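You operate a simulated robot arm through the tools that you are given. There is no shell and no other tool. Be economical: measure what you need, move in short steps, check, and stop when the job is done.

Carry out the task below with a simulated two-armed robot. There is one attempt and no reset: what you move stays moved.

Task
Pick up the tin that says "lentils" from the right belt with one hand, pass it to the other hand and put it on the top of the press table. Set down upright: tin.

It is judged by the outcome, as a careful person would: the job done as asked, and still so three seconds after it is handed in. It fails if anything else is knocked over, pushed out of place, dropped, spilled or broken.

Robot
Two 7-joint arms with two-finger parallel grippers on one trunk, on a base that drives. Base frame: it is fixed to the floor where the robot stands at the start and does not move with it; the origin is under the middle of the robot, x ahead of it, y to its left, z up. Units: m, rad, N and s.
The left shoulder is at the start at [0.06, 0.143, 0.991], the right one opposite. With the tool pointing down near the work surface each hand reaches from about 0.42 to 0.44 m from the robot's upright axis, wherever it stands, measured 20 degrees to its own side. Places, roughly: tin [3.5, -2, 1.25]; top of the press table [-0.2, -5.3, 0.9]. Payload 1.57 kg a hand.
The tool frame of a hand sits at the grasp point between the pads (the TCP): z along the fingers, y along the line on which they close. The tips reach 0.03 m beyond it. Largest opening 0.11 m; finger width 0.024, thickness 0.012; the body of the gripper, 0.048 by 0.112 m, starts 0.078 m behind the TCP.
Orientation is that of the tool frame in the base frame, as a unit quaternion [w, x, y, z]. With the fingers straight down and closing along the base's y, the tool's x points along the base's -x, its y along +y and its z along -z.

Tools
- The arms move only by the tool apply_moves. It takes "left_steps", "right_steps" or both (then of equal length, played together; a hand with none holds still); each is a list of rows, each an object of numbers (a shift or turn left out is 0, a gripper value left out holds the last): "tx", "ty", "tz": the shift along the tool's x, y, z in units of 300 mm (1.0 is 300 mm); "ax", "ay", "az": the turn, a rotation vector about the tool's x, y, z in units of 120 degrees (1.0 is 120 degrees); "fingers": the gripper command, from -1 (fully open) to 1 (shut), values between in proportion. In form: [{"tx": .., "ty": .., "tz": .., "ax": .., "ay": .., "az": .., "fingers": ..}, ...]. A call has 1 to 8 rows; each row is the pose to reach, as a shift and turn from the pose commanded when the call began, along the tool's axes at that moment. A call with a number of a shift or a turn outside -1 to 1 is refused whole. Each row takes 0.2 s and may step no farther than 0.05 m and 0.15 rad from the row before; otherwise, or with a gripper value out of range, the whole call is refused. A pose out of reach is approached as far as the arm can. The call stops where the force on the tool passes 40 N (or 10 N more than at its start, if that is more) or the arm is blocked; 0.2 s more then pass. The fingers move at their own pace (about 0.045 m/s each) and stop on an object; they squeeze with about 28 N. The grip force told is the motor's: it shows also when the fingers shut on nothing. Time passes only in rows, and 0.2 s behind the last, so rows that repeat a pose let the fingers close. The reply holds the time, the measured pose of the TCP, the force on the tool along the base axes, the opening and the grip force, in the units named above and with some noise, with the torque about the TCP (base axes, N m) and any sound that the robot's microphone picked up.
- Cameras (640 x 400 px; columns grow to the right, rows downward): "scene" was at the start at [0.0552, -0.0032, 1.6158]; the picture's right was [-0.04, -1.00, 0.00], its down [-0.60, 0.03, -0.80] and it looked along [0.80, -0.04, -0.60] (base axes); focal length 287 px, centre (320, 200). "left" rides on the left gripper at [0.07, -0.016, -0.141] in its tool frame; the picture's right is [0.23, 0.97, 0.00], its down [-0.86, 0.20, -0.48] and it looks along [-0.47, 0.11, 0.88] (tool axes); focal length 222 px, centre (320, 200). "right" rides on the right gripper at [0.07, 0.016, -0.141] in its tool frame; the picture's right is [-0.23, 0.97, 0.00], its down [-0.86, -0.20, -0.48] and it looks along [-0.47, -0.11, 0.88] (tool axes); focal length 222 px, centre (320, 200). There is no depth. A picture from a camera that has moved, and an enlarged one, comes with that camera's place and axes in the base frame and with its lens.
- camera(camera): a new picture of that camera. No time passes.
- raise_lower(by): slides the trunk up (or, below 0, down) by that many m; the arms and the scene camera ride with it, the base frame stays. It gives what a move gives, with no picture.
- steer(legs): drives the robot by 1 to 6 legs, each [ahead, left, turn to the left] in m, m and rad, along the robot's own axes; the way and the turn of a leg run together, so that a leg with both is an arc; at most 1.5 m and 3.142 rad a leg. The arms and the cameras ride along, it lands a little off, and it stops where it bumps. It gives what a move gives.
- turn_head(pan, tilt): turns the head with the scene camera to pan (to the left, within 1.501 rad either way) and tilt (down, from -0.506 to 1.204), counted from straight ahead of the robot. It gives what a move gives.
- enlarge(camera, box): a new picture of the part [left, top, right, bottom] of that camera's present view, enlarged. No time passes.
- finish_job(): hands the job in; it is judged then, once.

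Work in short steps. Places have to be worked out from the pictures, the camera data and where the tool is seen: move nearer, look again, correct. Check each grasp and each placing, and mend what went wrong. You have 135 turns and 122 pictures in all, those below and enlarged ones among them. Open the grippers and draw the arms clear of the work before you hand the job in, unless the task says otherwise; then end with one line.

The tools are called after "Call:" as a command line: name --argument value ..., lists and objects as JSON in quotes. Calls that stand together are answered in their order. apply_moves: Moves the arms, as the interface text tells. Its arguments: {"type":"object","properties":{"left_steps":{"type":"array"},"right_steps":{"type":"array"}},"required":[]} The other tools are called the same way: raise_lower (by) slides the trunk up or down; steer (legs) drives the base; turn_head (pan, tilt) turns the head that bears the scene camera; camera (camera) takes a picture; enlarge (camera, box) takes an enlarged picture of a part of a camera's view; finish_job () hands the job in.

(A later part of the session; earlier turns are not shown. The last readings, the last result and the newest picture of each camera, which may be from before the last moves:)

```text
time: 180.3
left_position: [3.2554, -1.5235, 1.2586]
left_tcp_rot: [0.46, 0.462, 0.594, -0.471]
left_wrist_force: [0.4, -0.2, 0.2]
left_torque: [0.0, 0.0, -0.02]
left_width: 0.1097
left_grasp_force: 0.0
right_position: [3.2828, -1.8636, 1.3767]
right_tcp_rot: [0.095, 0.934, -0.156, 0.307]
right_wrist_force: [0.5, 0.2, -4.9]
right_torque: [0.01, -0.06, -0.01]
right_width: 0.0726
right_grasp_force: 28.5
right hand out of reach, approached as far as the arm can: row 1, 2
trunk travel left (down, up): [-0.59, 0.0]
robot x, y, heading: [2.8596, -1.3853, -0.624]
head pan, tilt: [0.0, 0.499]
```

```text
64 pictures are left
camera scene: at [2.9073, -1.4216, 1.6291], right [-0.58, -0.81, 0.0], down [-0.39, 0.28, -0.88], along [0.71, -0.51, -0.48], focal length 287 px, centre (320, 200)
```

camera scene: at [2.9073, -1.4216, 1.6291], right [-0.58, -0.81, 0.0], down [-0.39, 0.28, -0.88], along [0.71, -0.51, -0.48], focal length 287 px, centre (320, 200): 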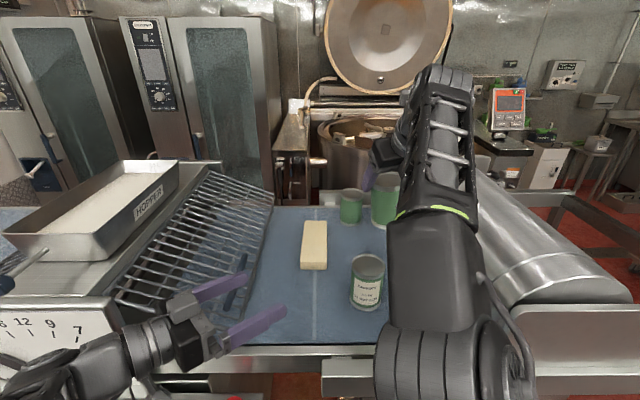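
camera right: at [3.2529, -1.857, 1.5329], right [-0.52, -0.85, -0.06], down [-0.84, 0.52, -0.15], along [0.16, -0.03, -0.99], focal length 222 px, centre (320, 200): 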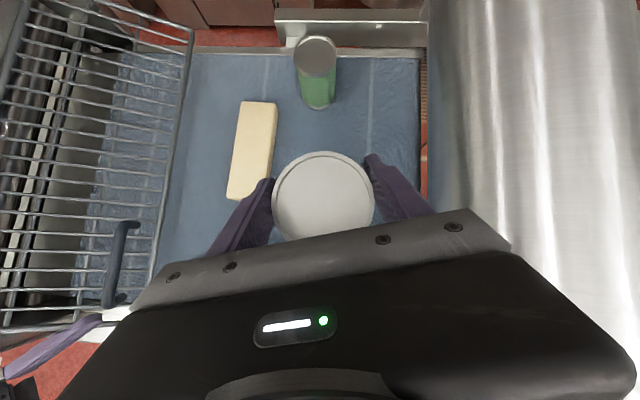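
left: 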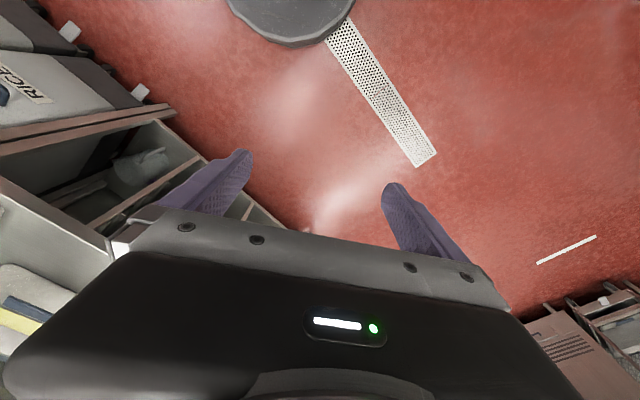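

The lentils tin is lifted and the others haven't moved. I back straight out into the aisle.

Call:
steer --legs '[[-0.36, 0, 0]]'

Call:
camera --camera "scene"

Call:
camera --camera "left"

```text
time: 182.6
left_position: [2.9594, -1.3145, 1.2597]
left_tcp_rot: [0.458, 0.464, 0.592, -0.473]
left_wrist_force: [-0.3, 1.0, 0.5]
left_torque: [-0.01, 0.01, 0.03]
left_width: 0.1103
left_grasp_force: 0.1
right_position: [2.9845, -1.6533, 1.3761]
right_tcp_rot: [0.098, 0.933, -0.161, 0.306]
right_wrist_force: [-0.2, 0.7, -4.2]
right_torque: [-0.01, -0.01, -0.01]
right_width: 0.0725
right_grasp_force: 28.2
trunk travel left (down, up): [-0.59, 0.0]
robot x, y, heading: [2.5653, -1.172, -0.632]
head pan, tilt: [0.0, 0.499]
```

```text
63 pictures are left
camera scene: at [2.6126, -1.2089, 1.6291], right [-0.59, -0.81, 0.0], down [-0.39, 0.28, -0.88], along [0.71, -0.52, -0.48], focal length 287 px, centre (320, 200)
```

scene: 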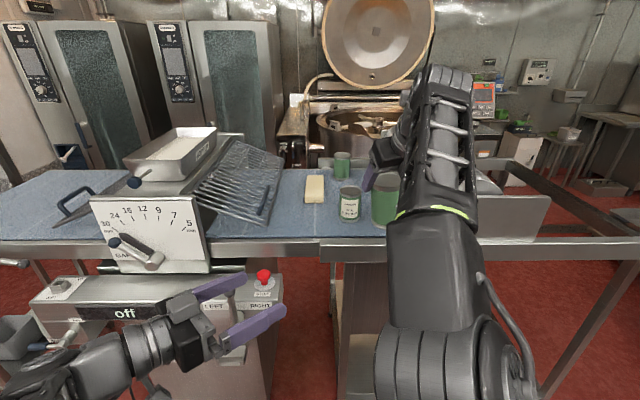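

```text
62 pictures are left
camera left: at [2.9198, -1.1688, 1.2106], right [0.92, 0.15, -0.35], down [0.27, 0.4, 0.88], along [0.27, -0.91, 0.33], focal length 222 px, centre (320, 200)
```

left: 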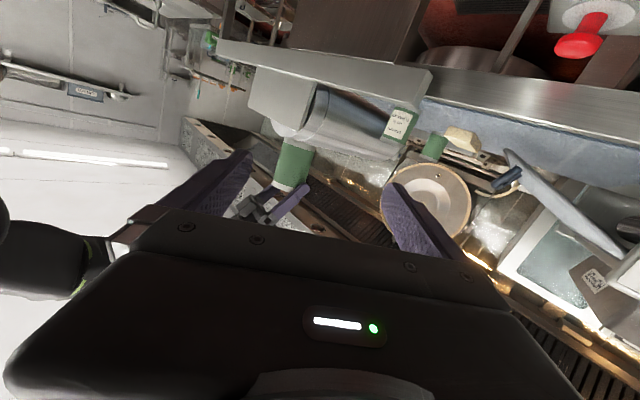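

In the aisle with the tin. I bring the right hand a bit to the left and down, and level the left hand for the handover.

Call:
apply_moves --right_steps '[{"tx": -0.03, "ty": -0.07, "tz": 0.07}, {"tx": -0.06, "ty": -0.14, "tz": 0.14}, {"tx": -0.09, "ty": -0.21, "tz": 0.21}, {"tx": -0.12, "ty": -0.28, "tz": 0.28}, {"tx": -0.15, "ty": -0.352, "tz": 0.352}]' --left_steps '[{}, {"ay": -0.02}, {"ay": -0.04}, {"ay": -0.064}, {"ay": -0.064}]'

Call:
camera --camera "left"

Call:
camera --camera "scene"

```text
time: 183.8
left_position: [2.9789, -1.3169, 1.2705]
left_tcp_rot: [0.496, 0.432, 0.561, -0.503]
left_wrist_force: [0.0, -0.3, -0.3]
left_torque: [0.0, 0.02, 0.02]
left_width: 0.1101
left_grasp_force: 0.0
left hand out of reach, approached as far as the arm can: row 2, 3, 4, 5
right_position: [3.0448, -1.5742, 1.2563]
right_tcp_rot: [0.097, 0.934, -0.161, 0.305]
right_wrist_force: [0.0, 1.0, -4.8]
right_torque: [0.02, -0.06, 0.0]
right_width: 0.0725
right_grasp_force: 28.1
trunk travel left (down, up): [-0.59, 0.0]
robot x, y, heading: [2.5667, -1.1764, -0.625]
head pan, tilt: [0.0, 0.499]
```

```text
61 pictures are left
camera left: at [2.9377, -1.1789, 1.2013], right [0.93, 0.11, -0.36], down [0.25, 0.51, 0.82], along [0.28, -0.85, 0.45], focal length 222 px, centre (320, 200)
```

left: 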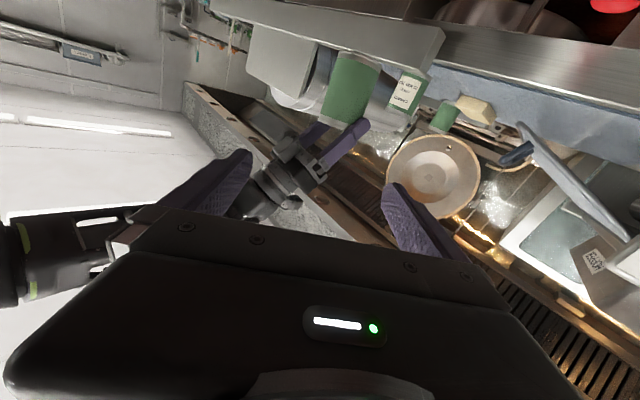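

```text
60 pictures are left
camera scene: at [2.6137, -1.209, 1.6291], right [-0.59, -0.81, 0.0], down [-0.39, 0.28, -0.88], along [0.71, -0.52, -0.48], focal length 287 px, centre (320, 200)
```

scene: 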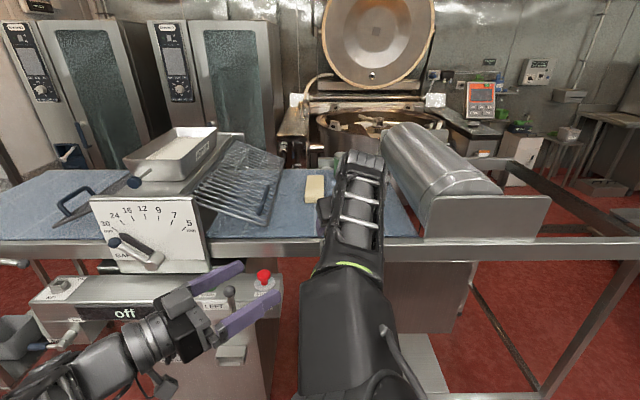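

The left hand is level now. I lower it to the tin's lower part (z≈1.195), fix its small roll and move to a pre-grasp about 17 cm short.

Call:
apply_moves --left_steps '[{"tx": 0.05, "ty": 0.02, "tz": 0.03, "az": 0.015}, {"tx": 0.1, "ty": 0.045, "tz": 0.08, "az": 0.03}, {"tx": 0.15, "ty": 0.07, "tz": 0.14, "az": 0.045}, {"tx": 0.2, "ty": 0.09, "tz": 0.2, "az": 0.065}, {"tx": 0.237, "ty": 0.113, "tz": 0.27, "az": 0.065}, {"tx": 0.237, "ty": 0.113, "tz": 0.27, "az": 0.065}]'

Call:
camera --camera "left"

Call:
camera --camera "scene"

```text
time: 185.2
left_position: [3.0129, -1.3964, 1.1939]
left_tcp_rot: [0.53, 0.468, 0.53, -0.468]
left_wrist_force: [-0.7, 0.3, 0.3]
left_torque: [0.01, -0.01, 0.01]
left_width: 0.1102
left_grasp_force: 0.1
right_position: [3.0453, -1.5739, 1.2585]
right_tcp_rot: [0.097, 0.934, -0.16, 0.305]
right_wrist_force: [-0.2, 0.3, -5.1]
right_torque: [0.02, -0.04, -0.03]
right_width: 0.0725
right_grasp_force: 27.9
trunk travel left (down, up): [-0.59, 0.0]
robot x, y, heading: [2.5632, -1.1754, -0.629]
head pan, tilt: [0.0, 0.499]
```

```text
59 pictures are left
camera left: at [2.9787, -1.2576, 1.1229], right [0.97, 0.12, -0.23], down [0.14, 0.5, 0.86], along [0.22, -0.86, 0.47], focal length 222 px, centre (320, 200)
```

left: 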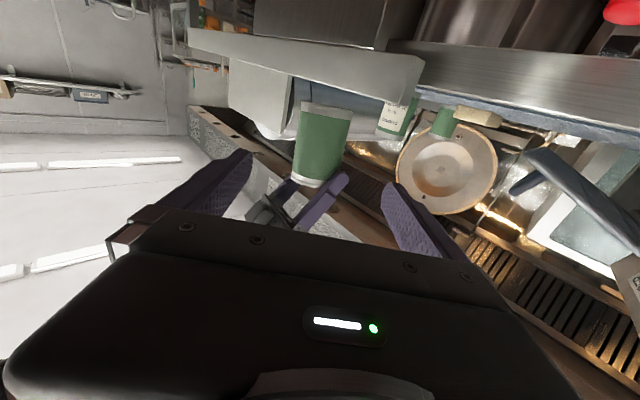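

```text
58 pictures are left
camera scene: at [2.6131, -1.2092, 1.6291], right [-0.59, -0.81, 0.0], down [-0.39, 0.28, -0.88], along [0.71, -0.52, -0.48], focal length 287 px, centre (320, 200)
```

scene: 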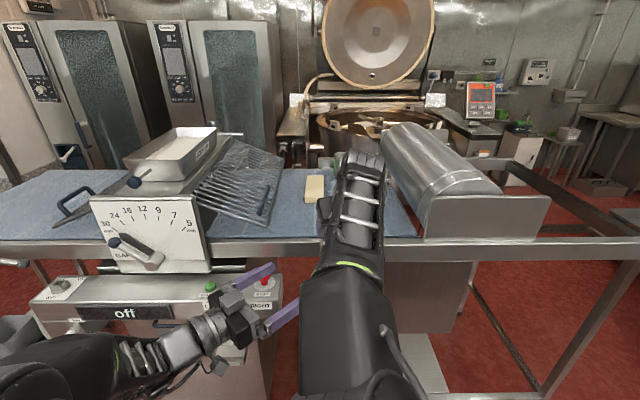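

The left hand reached the pre-grasp. I zoom in on its view to check the tin's height relative to the left fingers.

Call:
enlarge --camera "left" --box '[230, 70, 430, 240]'

```text
2.35 times, centred on (330, 155) of left
camera zoom: at [2.9787, -1.2576, 1.1229], right [0.97, 0.12, -0.23], down [0.14, 0.5, 0.86], along [0.22, -0.86, 0.47], focal length 523 px, centre (296, 306)
```

zoom: 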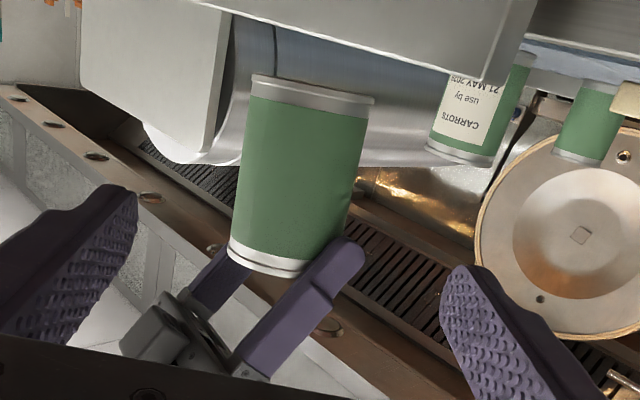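

The tin seems to have slid lower in the right grip than planned. I check with the right camera.

Call:
camera --camera "right"

```text
56 pictures are left
camera right: at [3.0163, -1.5674, 1.4138], right [-0.52, -0.85, -0.06], down [-0.84, 0.52, -0.15], along [0.16, -0.03, -0.99], focal length 222 px, centre (320, 200)
```

right: 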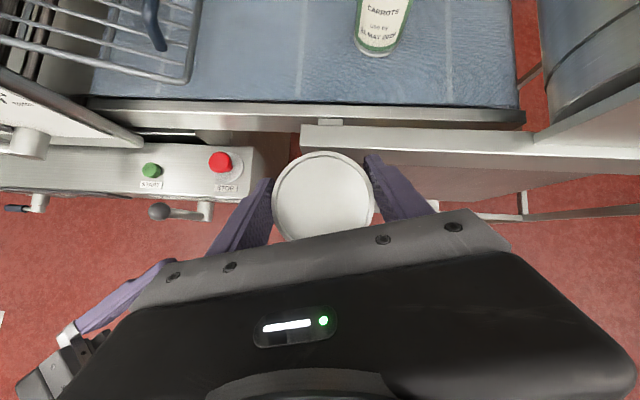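

The tin hung 4 cm lower after the initial lift but is stable and vertical: z ≈1.145–1.255. I bring the left hand round its lower half at z≈1.187.

Call:
apply_moves --left_steps '[{"tx": 0.023, "ty": 0.03, "tz": 0.1}, {"tx": 0.023, "ty": 0.03, "tz": 0.2}, {"tx": 0.023, "ty": 0.03, "tz": 0.3}, {"tx": 0.023, "ty": 0.03, "tz": 0.4}]'

Call:
camera --camera "left"

```text
time: 186.2
left_position: [3.0367, -1.512, 1.1868]
left_tcp_rot: [0.529, 0.469, 0.531, -0.468]
left_wrist_force: [0.1, 0.4, 0.4]
left_torque: [0.0, 0.03, -0.01]
left_width: 0.1101
left_grasp_force: 0.1
right_position: [3.046, -1.575, 1.2577]
right_tcp_rot: [0.096, 0.934, -0.161, 0.305]
right_wrist_force: [0.3, -0.3, -5.3]
right_torque: [-0.01, -0.03, 0.01]
right_width: 0.0724
right_grasp_force: 28.4
trunk travel left (down, up): [-0.59, 0.0]
robot x, y, heading: [2.5649, -1.1687, -0.632]
head pan, tilt: [0.0, 0.499]
```

```text
55 pictures are left
camera left: at [3.004, -1.374, 1.1164], right [0.97, 0.12, -0.23], down [0.14, 0.5, 0.86], along [0.22, -0.86, 0.46], focal length 222 px, centre (320, 200)
```

left: 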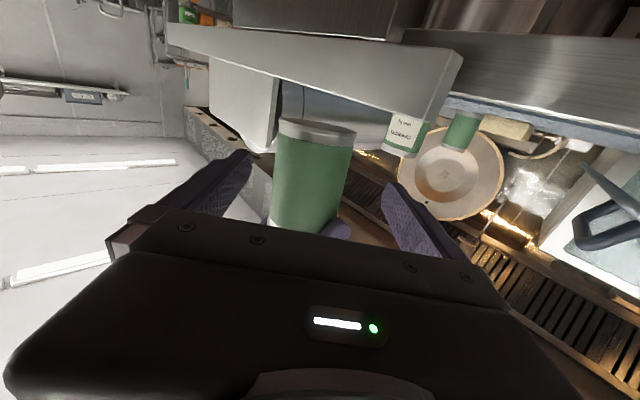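

Well aligned. I advance the remaining 6 cm and close the left gripper.

Call:
apply_moves --left_steps '[{"tz": 0.1}, {"tz": 0.2}, {"tz": 0.21}]'

Call:
camera --camera "left"

Call:
camera --camera "right"

```text
time: 187.0
left_position: [3.0435, -1.5771, 1.1873]
left_tcp_rot: [0.53, 0.468, 0.53, -0.468]
left_wrist_force: [-0.5, 0.6, -1.3]
left_torque: [-0.01, -0.01, 0.03]
left_width: 0.11
left_grasp_force: 0.2
right_position: [3.0447, -1.575, 1.2585]
right_tcp_rot: [0.097, 0.934, -0.161, 0.304]
right_wrist_force: [-0.4, -0.1, -3.9]
right_torque: [0.0, -0.02, 0.01]
right_width: 0.0724
right_grasp_force: 28.0
trunk travel left (down, up): [-0.59, 0.0]
robot x, y, heading: [2.5646, -1.1785, -0.626]
head pan, tilt: [0.0, 0.499]
```

```text
54 pictures are left
camera left: at [3.0105, -1.4378, 1.1164], right [0.97, 0.12, -0.23], down [0.14, 0.5, 0.86], along [0.22, -0.86, 0.47], focal length 222 px, centre (320, 200)
```

left: 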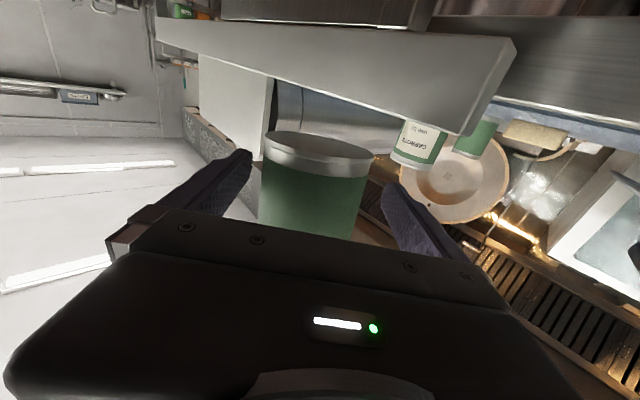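

```text
53 pictures are left
camera right: at [3.0168, -1.5675, 1.4136], right [-0.52, -0.85, -0.06], down [-0.84, 0.52, -0.15], along [0.16, -0.03, -0.99], focal length 222 px, centre (320, 200)
```

right: 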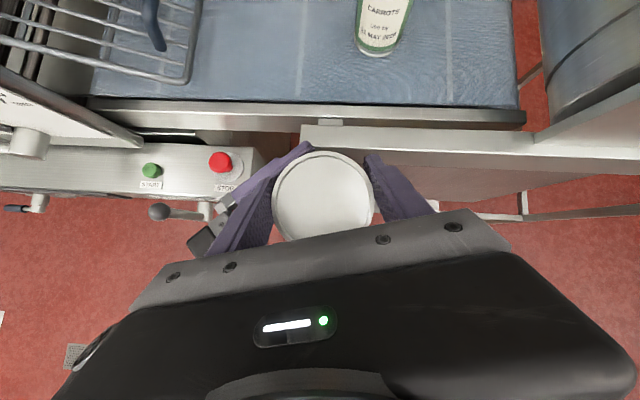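

The tin stands centrally between the left fingers. I close the left gripper.

Call:
apply_moves --left_steps '[{"fingers": 0.2}, {"fingers": 1}, {"fingers": 1}, {"fingers": 1}, {"fingers": 1}, {"fingers": 1}]'

```text
time: 188.4
left_position: [3.0419, -1.5772, 1.1869]
left_tcp_rot: [0.529, 0.469, 0.531, -0.467]
left_wrist_force: [-16.8, -2.9, -2.0]
left_torque: [0.15, -0.63, -0.12]
left_width: 0.0724
left_grasp_force: 28.1
right_position: [3.0472, -1.5737, 1.2587]
right_tcp_rot: [0.096, 0.934, -0.16, 0.306]
right_wrist_force: [17.2, 2.5, 2.8]
right_torque: [0.04, -0.52, 0.16]
right_width: 0.0725
right_grasp_force: 27.6
trunk travel left (down, up): [-0.59, 0.0]
robot x, y, heading: [2.5658, -1.1737, -0.628]
head pan, tilt: [0.0, 0.499]
```

Both hands hold it with a slight mutual push of 17 N; I relieve it by moving the left hand 3 mm, then open the right gripper.

Call:
apply_moves --left_steps '[{"ty": -0.01}, {"ty": -0.01}]'

Call:
apply_moves --right_steps '[{"fingers": 0.2}, {"fingers": -0.2}, {"fingers": -1}, {"fingers": -1}, {"fingers": -1}]'

Call:
camera --camera "right"

```text
time: 189.0
left_position: [3.0416, -1.5757, 1.1862]
left_tcp_rot: [0.529, 0.469, 0.531, -0.468]
left_wrist_force: [-7.2, -14.7, -7.7]
left_torque: [0.4, -0.25, 0.22]
left_width: 0.0722
left_grasp_force: 27.6
right_position: [3.0462, -1.5743, 1.2585]
right_tcp_rot: [0.095, 0.934, -0.159, 0.305]
right_wrist_force: [7.3, 13.4, 6.5]
right_torque: [0.61, -0.3, -0.29]
right_width: 0.0723
right_grasp_force: 27.8
trunk travel left (down, up): [-0.59, 0.0]
robot x, y, heading: [2.5676, -1.1775, -0.628]
head pan, tilt: [0.0, 0.499]
```

```text
time: 190.2
left_position: [3.0419, -1.5752, 1.1878]
left_tcp_rot: [0.53, 0.468, 0.53, -0.468]
left_wrist_force: [0.1, -0.4, 0.5]
left_torque: [0.0, 0.02, -0.01]
left_width: 0.0724
left_grasp_force: 28.3
right_position: [3.046, -1.5752, 1.2579]
right_tcp_rot: [0.097, 0.934, -0.162, 0.304]
right_wrist_force: [0.1, -0.5, 0.5]
right_torque: [0.0, 0.0, -0.02]
right_width: 0.1098
right_grasp_force: 0.0
trunk travel left (down, up): [-0.59, 0.0]
robot x, y, heading: [2.5643, -1.1754, -0.622]
head pan, tilt: [0.0, 0.499]
```

```text
52 pictures are left
camera right: at [3.0166, -1.568, 1.4134], right [-0.52, -0.85, -0.06], down [-0.84, 0.53, -0.15], along [0.16, -0.03, -0.99], focal length 222 px, centre (320, 200)
```

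right: 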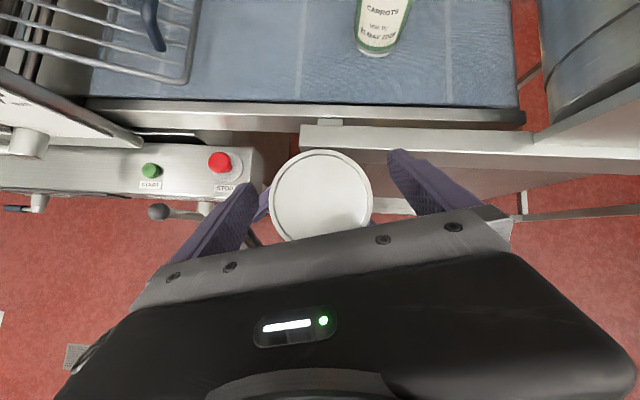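

The right gripper is open and the tin still stands between the left fingers. I withdraw the right hand along its axis and check.

Call:
apply_moves --right_steps '[{"tz": -0.12}, {"tz": -0.25}, {"tz": -0.38}]'

Call:
camera --camera "right"

Call:
camera --camera "left"

```text
time: 191.0
left_position: [3.0395, -1.5747, 1.1873]
left_tcp_rot: [0.53, 0.469, 0.53, -0.468]
left_wrist_force: [-0.4, 0.3, 1.2]
left_torque: [0.0, 0.01, -0.01]
left_width: 0.0723
left_grasp_force: 28.0
right_position: [2.9829, -1.542, 1.3497]
right_tcp_rot: [0.098, 0.933, -0.162, 0.306]
right_wrist_force: [0.3, -0.1, 0.8]
right_torque: [-0.01, -0.02, 0.01]
right_width: 0.1099
right_grasp_force: 0.0
trunk travel left (down, up): [-0.59, 0.0]
robot x, y, heading: [2.5659, -1.1739, -0.626]
head pan, tilt: [0.0, 0.499]
```

```text
51 pictures are left
camera right: at [2.9539, -1.5353, 1.5051], right [-0.52, -0.85, -0.06], down [-0.84, 0.53, -0.15], along [0.16, -0.03, -0.99], focal length 222 px, centre (320, 200)
```

right: 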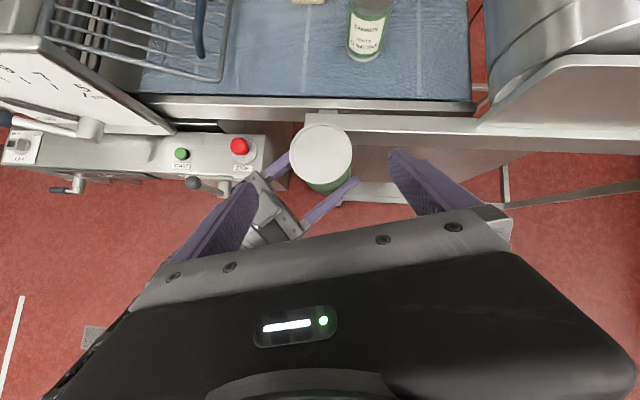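

```text
50 pictures are left
camera left: at [3.0074, -1.4367, 1.1168], right [0.97, 0.12, -0.23], down [0.14, 0.5, 0.86], along [0.22, -0.86, 0.47], focal length 222 px, centre (320, 200)
```

left: 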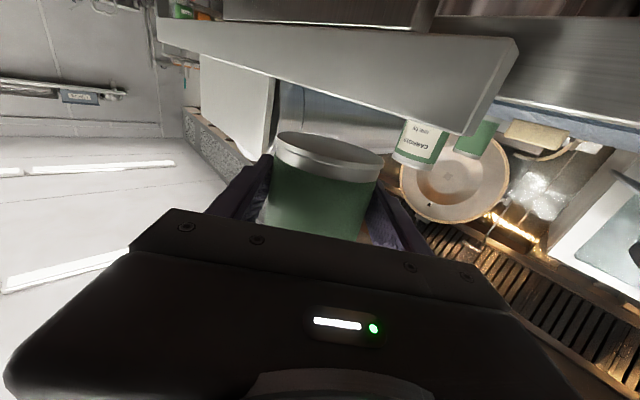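

The left hand holds the tin. I move the right hand aside to the right, then turn to face down the aisle.

Call:
apply_moves --right_steps '[{"tz": -0.08, "ty": 0.1}, {"tz": -0.12, "ty": 0.22}, {"tz": -0.12, "ty": 0.36}, {"tz": -0.12, "ty": 0.5}]'

Call:
steer --legs '[[0, 0, -0.8], [0, 0, -0.77]]'

Call:
camera --camera "scene"

```text
time: 192.0
left_position: [3.0404, -1.5761, 1.1879]
left_tcp_rot: [0.53, 0.468, 0.53, -0.468]
left_wrist_force: [-0.5, -0.1, -0.2]
left_torque: [-0.02, -0.02, 0.01]
left_width: 0.0721
left_grasp_force: 27.2
right_position: [2.9139, -1.6753, 1.3889]
right_tcp_rot: [0.097, 0.933, -0.161, 0.306]
right_wrist_force: [0.6, 0.2, 0.9]
right_torque: [0.03, -0.02, 0.02]
right_width: 0.1101
right_grasp_force: 0.1
trunk travel left (down, up): [-0.59, 0.0]
robot x, y, heading: [2.5673, -1.173, -0.628]
head pan, tilt: [0.0, 0.499]
```

```text
time: 196.5
left_position: [2.1684, -1.6548, 1.1872]
left_tcp_rot: [0.048, 0.706, 0.048, -0.705]
left_wrist_force: [0.6, -0.6, -0.2]
left_torque: [-0.02, 0.03, -0.02]
left_width: 0.0721
left_grasp_force: 28.1
right_position: [2.0693, -1.5273, 1.3906]
right_tcp_rot: [-0.283, -0.551, 0.771, -0.15]
right_wrist_force: [1.1, -0.1, 0.6]
right_torque: [0.01, 0.0, 0.0]
right_width: 0.1099
right_grasp_force: 0.0
trunk travel left (down, up): [-0.59, 0.0]
robot x, y, heading: [2.5654, -1.1708, -2.187]
head pan, tilt: [0.0, 0.499]
```

```text
49 pictures are left
camera scene: at [2.5278, -1.2234, 1.629], right [-0.82, 0.58, 0.0], down [0.28, 0.39, -0.88], along [-0.51, -0.72, -0.48], focal length 287 px, centre (320, 200)
```

scene: 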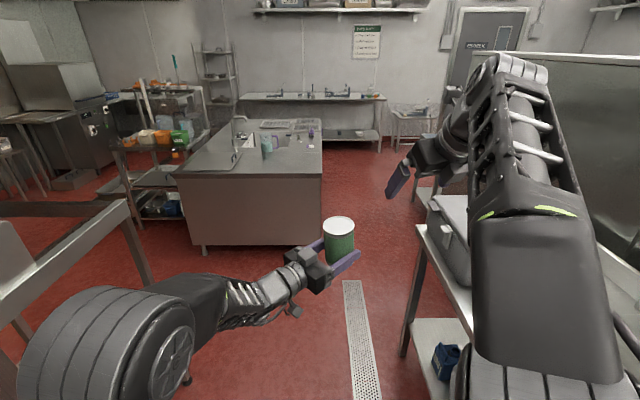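

The tin is held upright; the corridor is clear. The back-wall table at (310,97) matches the press table; I zoom there.

Call:
enlarge --camera "scene" --box '[220, 60, 440, 180]'

Call:
enlarge --camera "scene" --box '[280, 200, 380, 280]'

```text
2.91 times, centred on (330, 120) of scene
camera zoom: at [2.5278, -1.2234, 1.629], right [-0.82, 0.58, 0.0], down [0.28, 0.39, -0.88], along [-0.51, -0.72, -0.48], focal length 835 px, centre (291, 433)
```

zoom: 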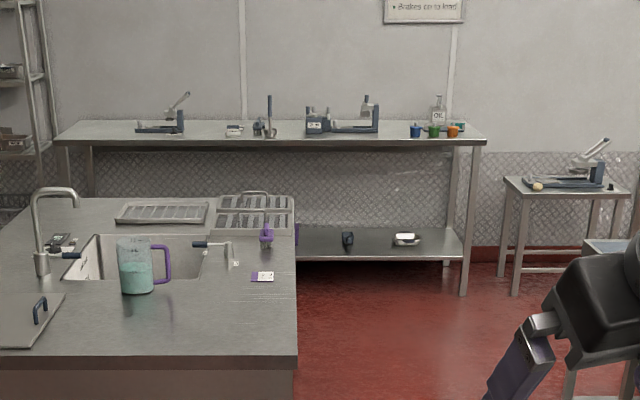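

```text
5.00 times, centred on (330, 240) of scene
camera zoom: at [2.5278, -1.2234, 1.629], right [-0.82, 0.58, 0.0], down [0.28, 0.39, -0.88], along [-0.51, -0.72, -0.48], focal length 1434 px, centre (270, 0)
```

zoom: 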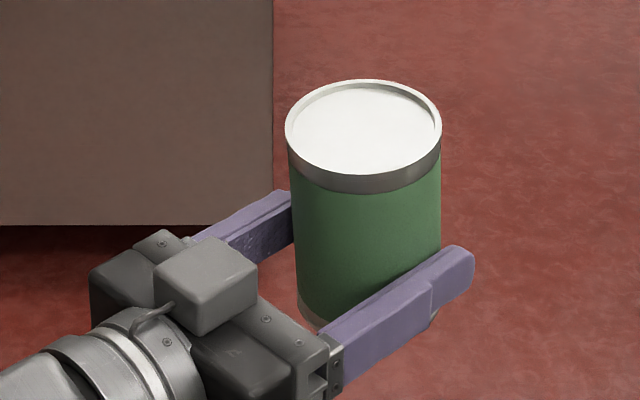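

The tin is upright in the left hand. The press table is the long back-wall table at about n=3.0, u=-4.3; I drive down the aisle, shift right around the sink island, and go on.

Call:
steer --legs '[[1.5, 0, -0.02], [0.05, -0.45, 0], [1.2, 0, 0]]'

Call:
turn_head --pan 0.3 --tilt 0.35

Call:
camera --camera "scene"

```text
time: 211.9
left_position: [0.2275, -3.6376, 1.1859]
left_tcp_rot: [0.051, 0.706, 0.051, -0.705]
left_wrist_force: [-0.3, -0.1, 0.2]
left_torque: [0.0, -0.03, -0.02]
left_width: 0.0722
left_grasp_force: 28.1
right_position: [0.1269, -3.5118, 1.3888]
right_tcp_rot: [-0.282, -0.555, 0.768, -0.15]
right_wrist_force: [-0.6, -0.4, -0.3]
right_torque: [0.01, -0.04, -0.02]
right_width: 0.11
right_grasp_force: 0.0
trunk travel left (down, up): [-0.59, 0.0]
robot x, y, heading: [0.6174, -3.153, -2.183]
head pan, tilt: [0.0, 0.499]
```

```text
time: 212.7
left_position: [0.2279, -3.6388, 1.1867]
left_tcp_rot: [0.051, 0.706, 0.051, -0.704]
left_wrist_force: [0.3, -0.6, 0.6]
left_torque: [0.0, 0.02, -0.04]
left_width: 0.0724
left_grasp_force: 27.8
right_position: [0.1278, -3.5109, 1.3901]
right_tcp_rot: [-0.283, -0.554, 0.768, -0.151]
right_wrist_force: [-0.1, -0.2, -0.6]
right_torque: [0.03, -0.03, 0.02]
right_width: 0.1099
right_grasp_force: 0.1
trunk travel left (down, up): [-0.59, 0.0]
robot x, y, heading: [0.6211, -3.156, -2.178]
head pan, tilt: [0.3, 0.351]
```

```text
46 pictures are left
camera scene: at [0.607, -3.2183, 1.6427], right [-0.95, 0.3, 0.0], down [0.11, 0.33, -0.94], along [-0.29, -0.89, -0.34], focal length 287 px, centre (320, 200)
```

scene: 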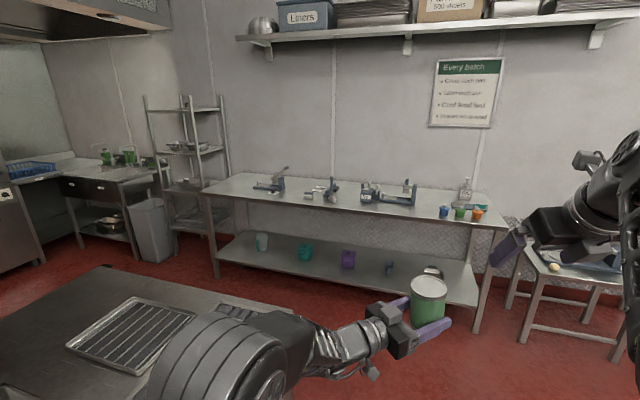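

The table with the presses has its top at z≈0.90, front edge at u≈-4.07. I drive 1 m straight ahead and look for a free spot.

Call:
steer --legs '[[1.0, 0, -0.03]]'

Call:
turn_head --pan 0.0 --tilt 0.6

Call:
camera --camera "scene"

```text
time: 217.8
left_position: [-0.3631, -4.4315, 1.1854]
left_tcp_rot: [0.042, 0.706, 0.042, -0.705]
left_wrist_force: [-0.3, -0.4, 0.1]
left_torque: [-0.01, -0.04, 0.0]
left_width: 0.072
left_grasp_force: 27.5
right_position: [-0.4608, -4.3036, 1.3896]
right_tcp_rot: [-0.284, -0.544, 0.776, -0.146]
right_wrist_force: [-0.2, 0.3, -0.6]
right_torque: [0.01, -0.01, -0.03]
right_width: 0.11
right_grasp_force: 0.1
trunk travel left (down, up): [-0.59, 0.0]
robot x, y, heading: [0.0427, -3.9592, -2.215]
head pan, tilt: [0.3, 0.351]
```

```text
time: 218.7
left_position: [-0.3619, -4.432, 1.1868]
left_tcp_rot: [0.041, 0.707, 0.041, -0.705]
left_wrist_force: [0.0, -0.7, -0.7]
left_torque: [0.0, -0.02, 0.01]
left_width: 0.0719
left_grasp_force: 27.8
right_position: [-0.4599, -4.3034, 1.39]
right_tcp_rot: [-0.285, -0.543, 0.776, -0.146]
right_wrist_force: [0.2, 0.4, 0.6]
right_torque: [0.05, -0.01, 0.02]
right_width: 0.1101
right_grasp_force: 0.0
trunk travel left (down, up): [-0.59, 0.0]
robot x, y, heading: [0.0409, -3.96, -2.206]
head pan, tilt: [0.0, 0.6]
```

```text
45 pictures are left
camera scene: at [0.0056, -4.0059, 1.62], right [-0.8, 0.59, 0.0], down [0.34, 0.45, -0.83], along [-0.49, -0.66, -0.56], focal length 287 px, centre (320, 200)
```

scene: 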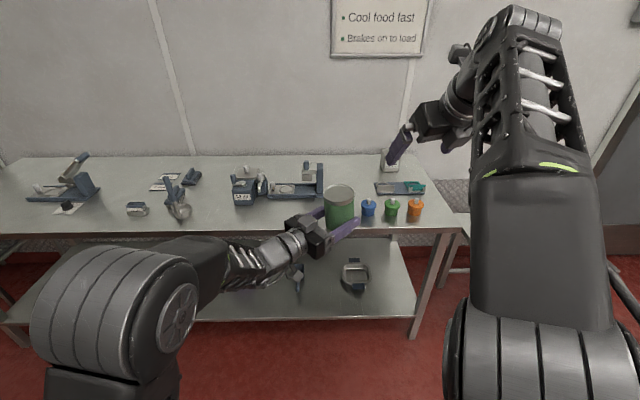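

There's a free strip in front of the slicer-like press at n≈2.5, u≈-4.13. The left camera rides below the hand, so I yaw the hand to point straight at the table, so that the camera stays off the table edge.

Call:
apply_moves --left_steps '[{"ax": -0.06}, {"ax": -0.12}, {"ax": -0.18}, {"ax": -0.24}, {"ax": -0.3}, {"ax": -0.36}]'

Call:
camera --camera "scene"

```text
time: 220.1
left_position: [-0.3595, -4.4322, 1.1881]
left_tcp_rot: [0.138, 0.701, 0.146, -0.684]
left_wrist_force: [-0.6, 0.2, 1.0]
left_torque: [0.01, -0.01, -0.04]
left_width: 0.0718
left_grasp_force: 28.3
left hand out of reach, approached as far as the arm can: row 3, 4, 5, 6
right_position: [-0.4583, -4.3036, 1.3899]
right_tcp_rot: [-0.285, -0.543, 0.776, -0.145]
right_wrist_force: [-0.8, -1.0, -0.1]
right_torque: [0.03, 0.02, -0.04]
right_width: 0.11
right_grasp_force: 0.1
trunk travel left (down, up): [-0.59, 0.0]
robot x, y, heading: [0.0454, -3.9574, -2.212]
head pan, tilt: [0.0, 0.6]
```

```text
44 pictures are left
camera scene: at [0.006, -4.0061, 1.62], right [-0.8, 0.59, 0.0], down [0.34, 0.45, -0.82], along [-0.49, -0.66, -0.57], focal length 287 px, centre (320, 200)
```

scene: 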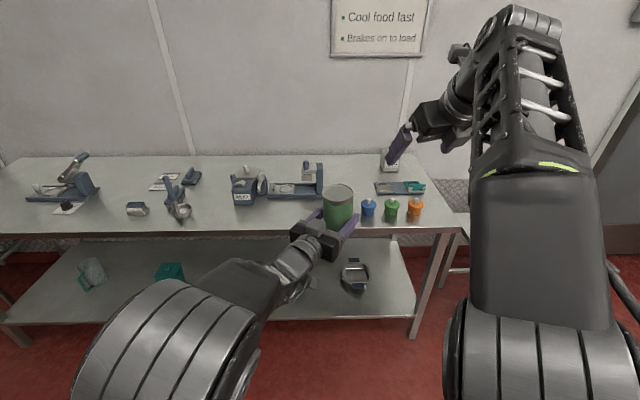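

Yaw stopped 30° short at this lateral place. I move the hand 15 cm to the left and yaw further.

Call:
apply_moves --left_steps '[{"ty": 0.086, "tz": -0.05}, {"ty": 0.172, "tz": -0.1}, {"ty": 0.258, "tz": -0.15, "ax": -0.05}, {"ty": 0.344, "tz": -0.2, "ax": -0.1}, {"ty": 0.43, "tz": -0.25, "ax": -0.15}, {"ty": 0.43, "tz": -0.25, "ax": -0.2}, {"ty": 0.43, "tz": -0.25, "ax": -0.24}]'

Call:
camera --camera "scene"

```text
time: 221.7
left_position: [-0.2341, -4.5298, 1.1914]
left_tcp_rot: [0.305, 0.636, 0.328, -0.628]
left_wrist_force: [0.6, -0.2, -5.7]
left_torque: [-0.07, 0.06, 0.0]
left_width: 0.0722
left_grasp_force: 27.8
left hand out of reach, approached as far as the arm can: row 5, 6
right_position: [-0.4636, -4.3001, 1.3884]
right_tcp_rot: [-0.285, -0.542, 0.777, -0.147]
right_wrist_force: [-0.3, 0.5, 0.4]
right_torque: [-0.05, -0.06, 0.05]
right_width: 0.1096
right_grasp_force: 0.1
trunk travel left (down, up): [-0.59, 0.0]
robot x, y, heading: [0.0449, -3.958, -2.207]
head pan, tilt: [0.0, 0.6]
```

```text
43 pictures are left
camera scene: at [0.0032, -4.0031, 1.6199], right [-0.8, 0.59, 0.0], down [0.34, 0.45, -0.83], along [-0.49, -0.66, -0.56], focal length 287 px, centre (320, 200)
```

scene: 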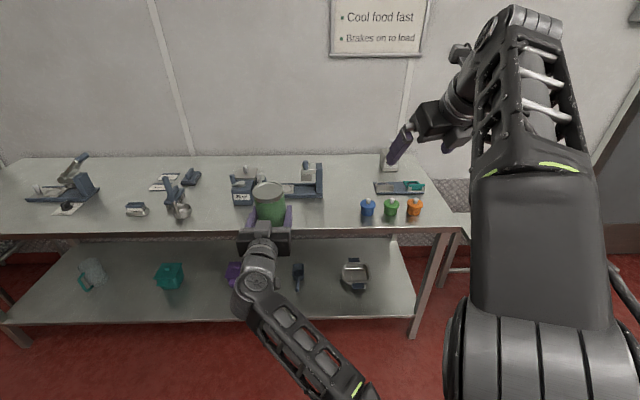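

The left hand now points straight at the table and the tin is upright. I lower the trunk 0.2 m here, before moving over the table.

Call:
raise_lower --by -0.2

Call:
camera --camera "scene"

Call:
camera --camera "left"

```text
time: 223.8
left_position: [-0.2332, -4.533, 0.9861]
left_tcp_rot: [0.308, 0.639, 0.327, -0.625]
left_wrist_force: [-0.5, 0.1, -4.9]
left_torque: [0.03, 0.01, 0.03]
left_width: 0.0721
left_grasp_force: 27.7
right_position: [-0.4589, -4.3013, 1.1891]
right_tcp_rot: [-0.285, -0.544, 0.775, -0.147]
right_wrist_force: [0.5, 0.0, -0.9]
right_torque: [0.01, 0.01, 0.01]
right_width: 0.1101
right_grasp_force: 0.1
trunk travel left (down, up): [-0.39, 0.2]
robot x, y, heading: [0.0409, -3.9581, -2.207]
head pan, tilt: [0.0, 0.6]
```

```text
42 pictures are left
camera scene: at [0.0057, -4.0057, 1.42], right [-0.8, 0.59, 0.0], down [0.34, 0.45, -0.82], along [-0.49, -0.66, -0.57], focal length 287 px, centre (320, 200)
```

scene: 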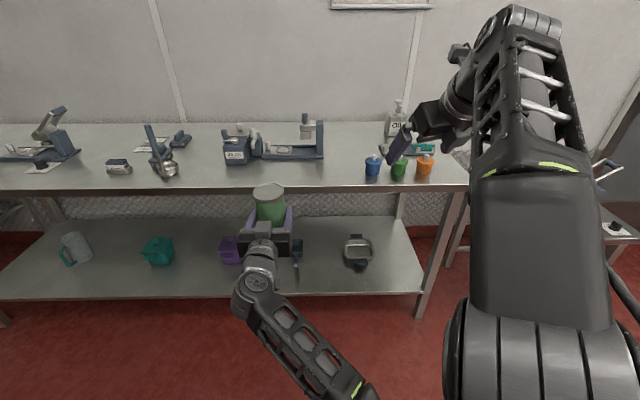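

```text
41 pictures are left
camera left: at [-0.1605, -4.4074, 0.9214], right [0.78, -0.57, -0.24], down [0.44, 0.24, 0.87], along [-0.44, -0.78, 0.44], focal length 222 px, centre (320, 200)
```

left: 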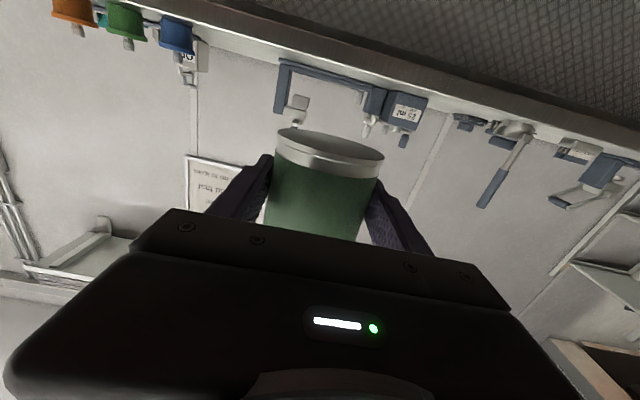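

Table edge is at z≈0.89, u≈-4.02; tin bottom ≈0.945. I drive 0.34 m ahead over the table.

Call:
steer --legs '[[0.34, 0, 0]]'

Call:
camera --camera "scene"

Call:
camera --camera "left"

Call:
camera --camera "right"

```text
time: 226.1
left_position: [-0.4351, -4.812, 0.9858]
left_tcp_rot: [0.31, 0.64, 0.328, -0.622]
left_wrist_force: [-0.1, -0.4, -3.9]
left_torque: [0.0, 0.01, -0.04]
left_width: 0.0722
left_grasp_force: 28.1
right_position: [-0.6632, -4.5826, 1.1888]
right_tcp_rot: [-0.285, -0.545, 0.775, -0.146]
right_wrist_force: [-0.1, 0.8, 0.0]
right_torque: [0.0, -0.04, 0.05]
right_width: 0.1099
right_grasp_force: 0.1
trunk travel left (down, up): [-0.39, 0.2]
robot x, y, heading: [-0.1653, -4.2348, -2.204]
head pan, tilt: [0.0, 0.6]
```

```text
40 pictures are left
camera scene: at [-0.1991, -4.2842, 1.4199], right [-0.81, 0.59, 0.0], down [0.33, 0.46, -0.82], along [-0.49, -0.67, -0.57], focal length 287 px, centre (320, 200)
```

scene: 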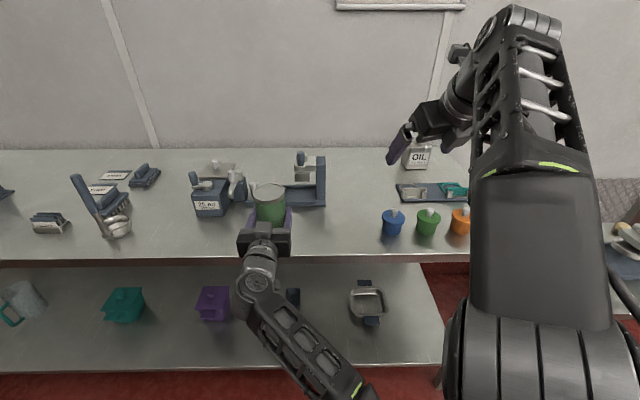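

```text
39 pictures are left
camera left: at [-0.3633, -4.6867, 0.9199], right [0.79, -0.57, -0.24], down [0.44, 0.24, 0.87], along [-0.44, -0.79, 0.44], focal length 222 px, centre (320, 200)
```

left: 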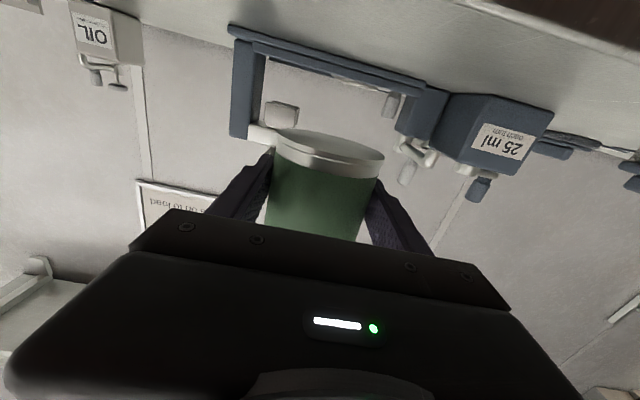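

```text
38 pictures are left
camera right: at [-0.6553, -4.5541, 1.3447], right [-0.85, 0.53, -0.06], down [0.53, 0.84, -0.15], along [-0.03, -0.16, -0.99], focal length 222 px, centre (320, 200)
```

right: 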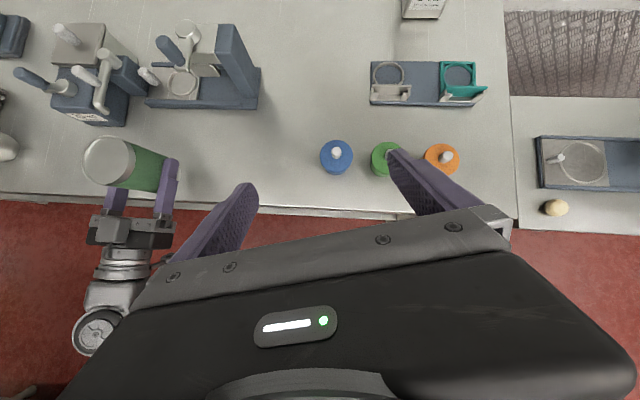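

From the right camera, the table edge is at u≈-4.075 and the press behind starts at u≈-4.29; the tin is at -4.11. I go 6.5 cm further so that it stands mid-strip, then lower 3 cm.

Call:
steer --legs '[[0.065, 0, 0]]'

Call:
raise_lower --by -0.03

Call:
camera --camera "right"

Call:
camera --camera "left"

```text
time: 227.1
left_position: [-0.4725, -4.8672, 0.9851]
left_tcp_rot: [0.311, 0.639, 0.329, -0.622]
left_wrist_force: [-0.3, -0.3, -4.9]
left_torque: [0.0, 0.0, -0.02]
left_width: 0.0719
left_grasp_force: 27.7
right_position: [-0.7018, -4.6364, 1.1895]
right_tcp_rot: [-0.284, -0.546, 0.774, -0.148]
right_wrist_force: [-0.4, -0.2, 0.6]
right_torque: [0.05, -0.03, -0.01]
right_width: 0.11
right_grasp_force: 0.0
trunk travel left (down, up): [-0.39, 0.2]
robot x, y, heading: [-0.2013, -4.2902, -2.206]
head pan, tilt: [0.0, 0.6]
```

```text
time: 227.8
left_position: [-0.4703, -4.8658, 0.9558]
left_tcp_rot: [0.311, 0.639, 0.328, -0.622]
left_wrist_force: [0.7, 0.3, -4.9]
left_torque: [0.04, -0.06, -0.02]
left_width: 0.0722
left_grasp_force: 28.4
right_position: [-0.6985, -4.6359, 1.1594]
right_tcp_rot: [-0.285, -0.545, 0.775, -0.147]
right_wrist_force: [-0.2, -0.5, 0.4]
right_torque: [-0.01, -0.01, -0.02]
right_width: 0.1102
right_grasp_force: 0.0
trunk travel left (down, up): [-0.36, 0.23]
robot x, y, heading: [-0.2012, -4.2941, -2.202]
head pan, tilt: [0.0, 0.6]
```

```text
37 pictures are left
camera right: at [-0.6923, -4.6061, 1.3151], right [-0.85, 0.53, -0.06], down [0.53, 0.84, -0.15], along [-0.03, -0.16, -0.99], focal length 222 px, centre (320, 200)
```

right: 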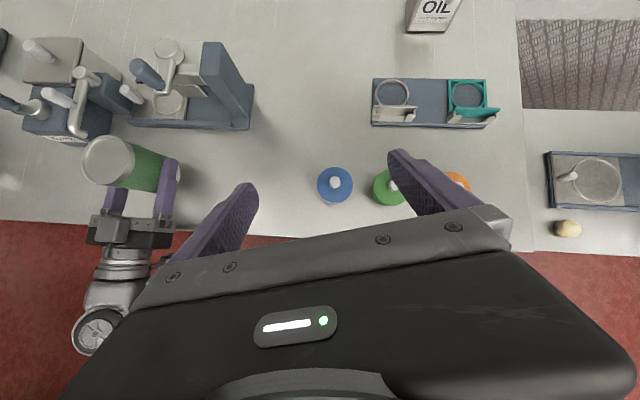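

```text
36 pictures are left
camera left: at [-0.3995, -4.7393, 0.8898], right [0.79, -0.57, -0.24], down [0.43, 0.24, 0.87], along [-0.43, -0.79, 0.44], focal length 222 px, centre (320, 200)
```

left: 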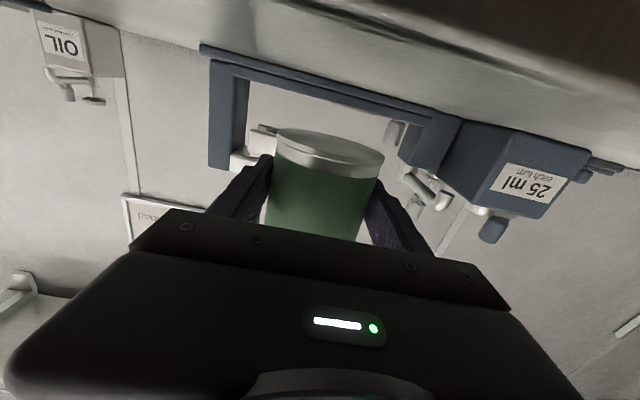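

Still no contact. I lower in small steps watching the force.

Call:
raise_lower --by -0.02

Call:
raise_lower --by -0.01

Call:
camera --camera "left"

Call:
camera --camera "right"

```text
time: 228.5
left_position: [-0.4711, -4.8639, 0.9353]
left_tcp_rot: [0.311, 0.639, 0.329, -0.622]
left_wrist_force: [-0.3, 0.0, -3.9]
left_torque: [0.01, 0.0, -0.01]
left_width: 0.0721
left_grasp_force: 28.2
right_position: [-0.6999, -4.6347, 1.1397]
right_tcp_rot: [-0.285, -0.545, 0.774, -0.147]
right_wrist_force: [0.2, -0.1, 0.6]
right_torque: [-0.03, 0.0, 0.02]
right_width: 0.11
right_grasp_force: 0.1
trunk travel left (down, up): [-0.34, 0.25]
robot x, y, heading: [-0.2002, -4.2932, -2.201]
head pan, tilt: [0.0, 0.6]
```

```text
time: 229.1
left_position: [-0.47, -4.8652, 0.9259]
left_tcp_rot: [0.311, 0.639, 0.328, -0.622]
left_wrist_force: [0.5, 0.3, -4.8]
left_torque: [0.05, -0.01, 0.01]
left_width: 0.072
left_grasp_force: 27.3
right_position: [-0.6997, -4.6345, 1.1301]
right_tcp_rot: [-0.286, -0.545, 0.774, -0.147]
right_wrist_force: [-0.1, -0.1, 0.0]
right_torque: [-0.04, 0.02, 0.03]
right_width: 0.11
right_grasp_force: 0.1
trunk travel left (down, up): [-0.33, 0.26]
robot x, y, heading: [-0.2001, -4.2886, -2.2]
head pan, tilt: [0.0, 0.6]
```

```text
35 pictures are left
camera left: at [-0.3996, -4.7393, 0.8599], right [0.79, -0.57, -0.24], down [0.43, 0.24, 0.87], along [-0.43, -0.79, 0.44], focal length 222 px, centre (320, 200)
```

left: 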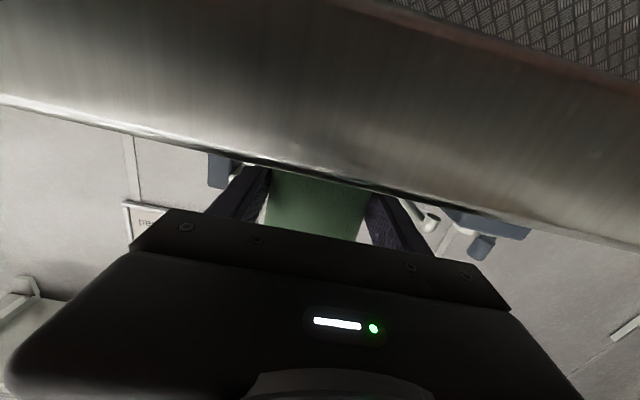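

```text
34 pictures are left
camera right: at [-0.6924, -4.6061, 1.2851], right [-0.85, 0.53, -0.06], down [0.53, 0.84, -0.15], along [-0.03, -0.16, -0.99], focal length 222 px, centre (320, 200)
```

right: 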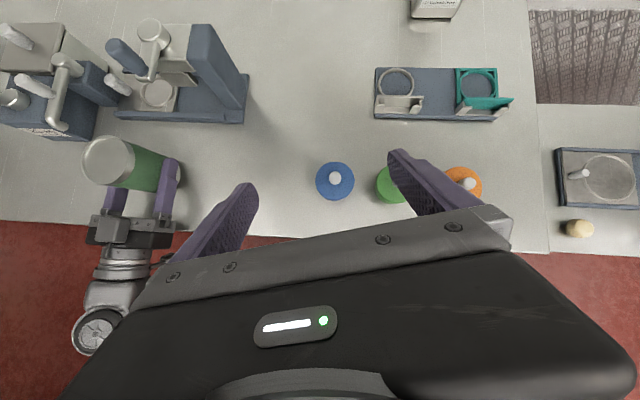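

The table top shows at z≈0.88. I continue lowering in 5–8 mm steps until contact.

Call:
raise_lower --by -0.007

Call:
raise_lower --by -0.005

```text
time: 229.6
left_position: [-0.4711, -4.8657, 0.9185]
left_tcp_rot: [0.311, 0.639, 0.328, -0.622]
left_wrist_force: [-0.4, 0.7, -4.5]
left_torque: [0.0, -0.01, 0.02]
left_width: 0.0718
left_grasp_force: 27.8
right_position: [-0.7002, -4.6339, 1.1227]
right_tcp_rot: [-0.286, -0.545, 0.775, -0.146]
right_wrist_force: [1.2, 0.3, 0.1]
right_torque: [0.0, -0.01, -0.01]
right_width: 0.11
right_grasp_force: 0.0
trunk travel left (down, up): [-0.323, 0.267]
robot x, y, heading: [-0.2013, -4.2857, -2.203]
head pan, tilt: [0.0, 0.6]
```

```text
time: 230.2
left_position: [-0.4712, -4.8633, 0.9165]
left_tcp_rot: [0.312, 0.637, 0.328, -0.624]
left_wrist_force: [-3.6, -2.4, 12.6]
left_torque: [0.2, -0.61, -0.02]
left_width: 0.0726
left_grasp_force: 27.6
right_position: [-0.7005, -4.635, 1.1186]
right_tcp_rot: [-0.285, -0.545, 0.774, -0.147]
right_wrist_force: [-0.3, -0.3, -0.6]
right_torque: [-0.01, -0.02, 0.0]
right_width: 0.11
right_grasp_force: 0.1
trunk travel left (down, up): [-0.318, 0.272]
robot x, y, heading: [-0.1982, -4.2932, -2.205]
head pan, tilt: [0.0, 0.6]
```

Contact: the force went from −4.5 to +12.6 N. I check that the tin stands upright and what's around it.

Call:
enlarge --camera "scene" --box '[200, 140, 360, 280]'

Call:
camera --camera "left"

```text
2.86 times, centred on (280, 210) of scene
camera zoom: at [-0.2363, -4.3345, 1.3483], right [-0.81, 0.59, 0.0], down [0.33, 0.46, -0.83], along [-0.49, -0.67, -0.56], focal length 820 px, centre (434, 171)
```

zoom: 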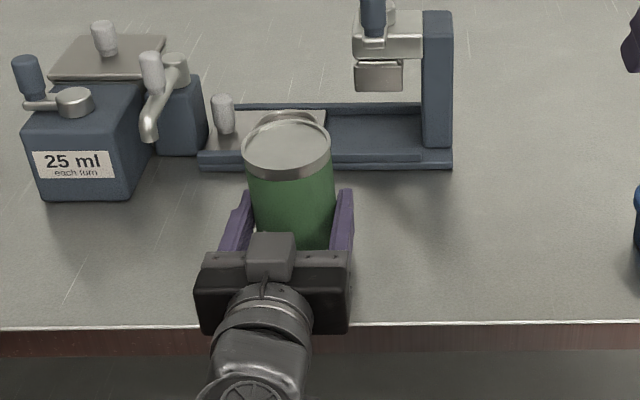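

```text
32 pictures are left
camera left: at [-0.3999, -4.7385, 0.85], right [0.79, -0.57, -0.24], down [0.44, 0.24, 0.87], along [-0.43, -0.79, 0.44], focal length 222 px, centre (320, 200)
```

left: 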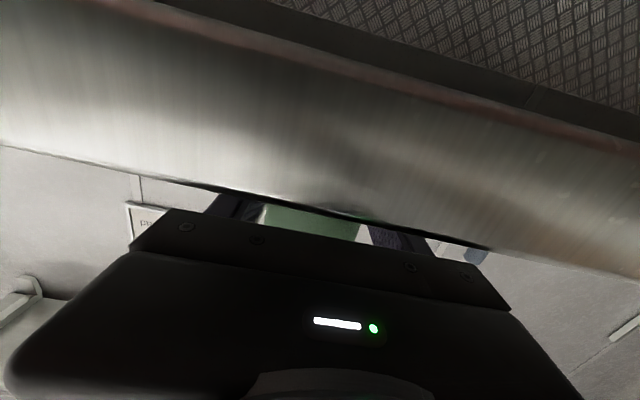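

The tin stands on the strip with clear space to the press. I open the left gripper gradually.

Call:
apply_moves --left_steps '[{"fingers": 0.35}, {"fingers": 0.3}, {"fingers": 0.2}, {"fingers": 0.0}, {"fingers": -0.5}, {"fingers": -1}, {"fingers": -1}]'

Call:
enlarge --camera "scene" --box '[200, 140, 360, 280]'

```text
time: 231.8
left_position: [-0.4712, -4.8657, 0.9135]
left_tcp_rot: [0.312, 0.639, 0.33, -0.621]
left_wrist_force: [-0.5, 0.3, 0.1]
left_torque: [-0.03, -0.01, -0.02]
left_width: 0.1101
left_grasp_force: 0.1
right_position: [-0.7002, -4.6344, 1.1178]
right_tcp_rot: [-0.285, -0.545, 0.775, -0.147]
right_wrist_force: [-0.1, 0.9, -0.5]
right_torque: [-0.05, 0.01, -0.02]
right_width: 0.1097
right_grasp_force: 0.0
trunk travel left (down, up): [-0.318, 0.272]
robot x, y, heading: [-0.2001, -4.2887, -2.201]
head pan, tilt: [0.0, 0.6]
```

```text
2.86 times, centred on (280, 210) of scene
camera zoom: at [-0.2364, -4.3353, 1.348], right [-0.81, 0.59, 0.0], down [0.33, 0.46, -0.83], along [-0.49, -0.67, -0.57], focal length 820 px, centre (434, 171)
```

zoom: 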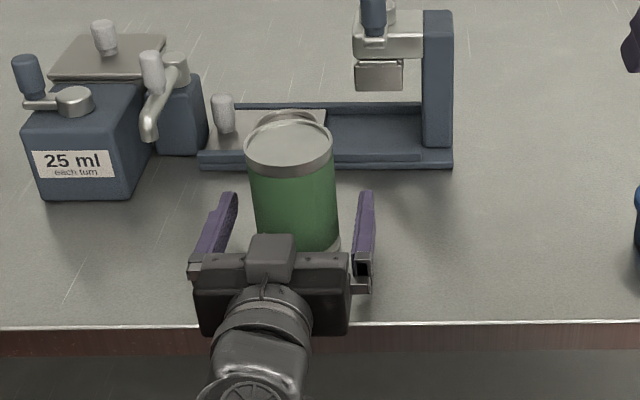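

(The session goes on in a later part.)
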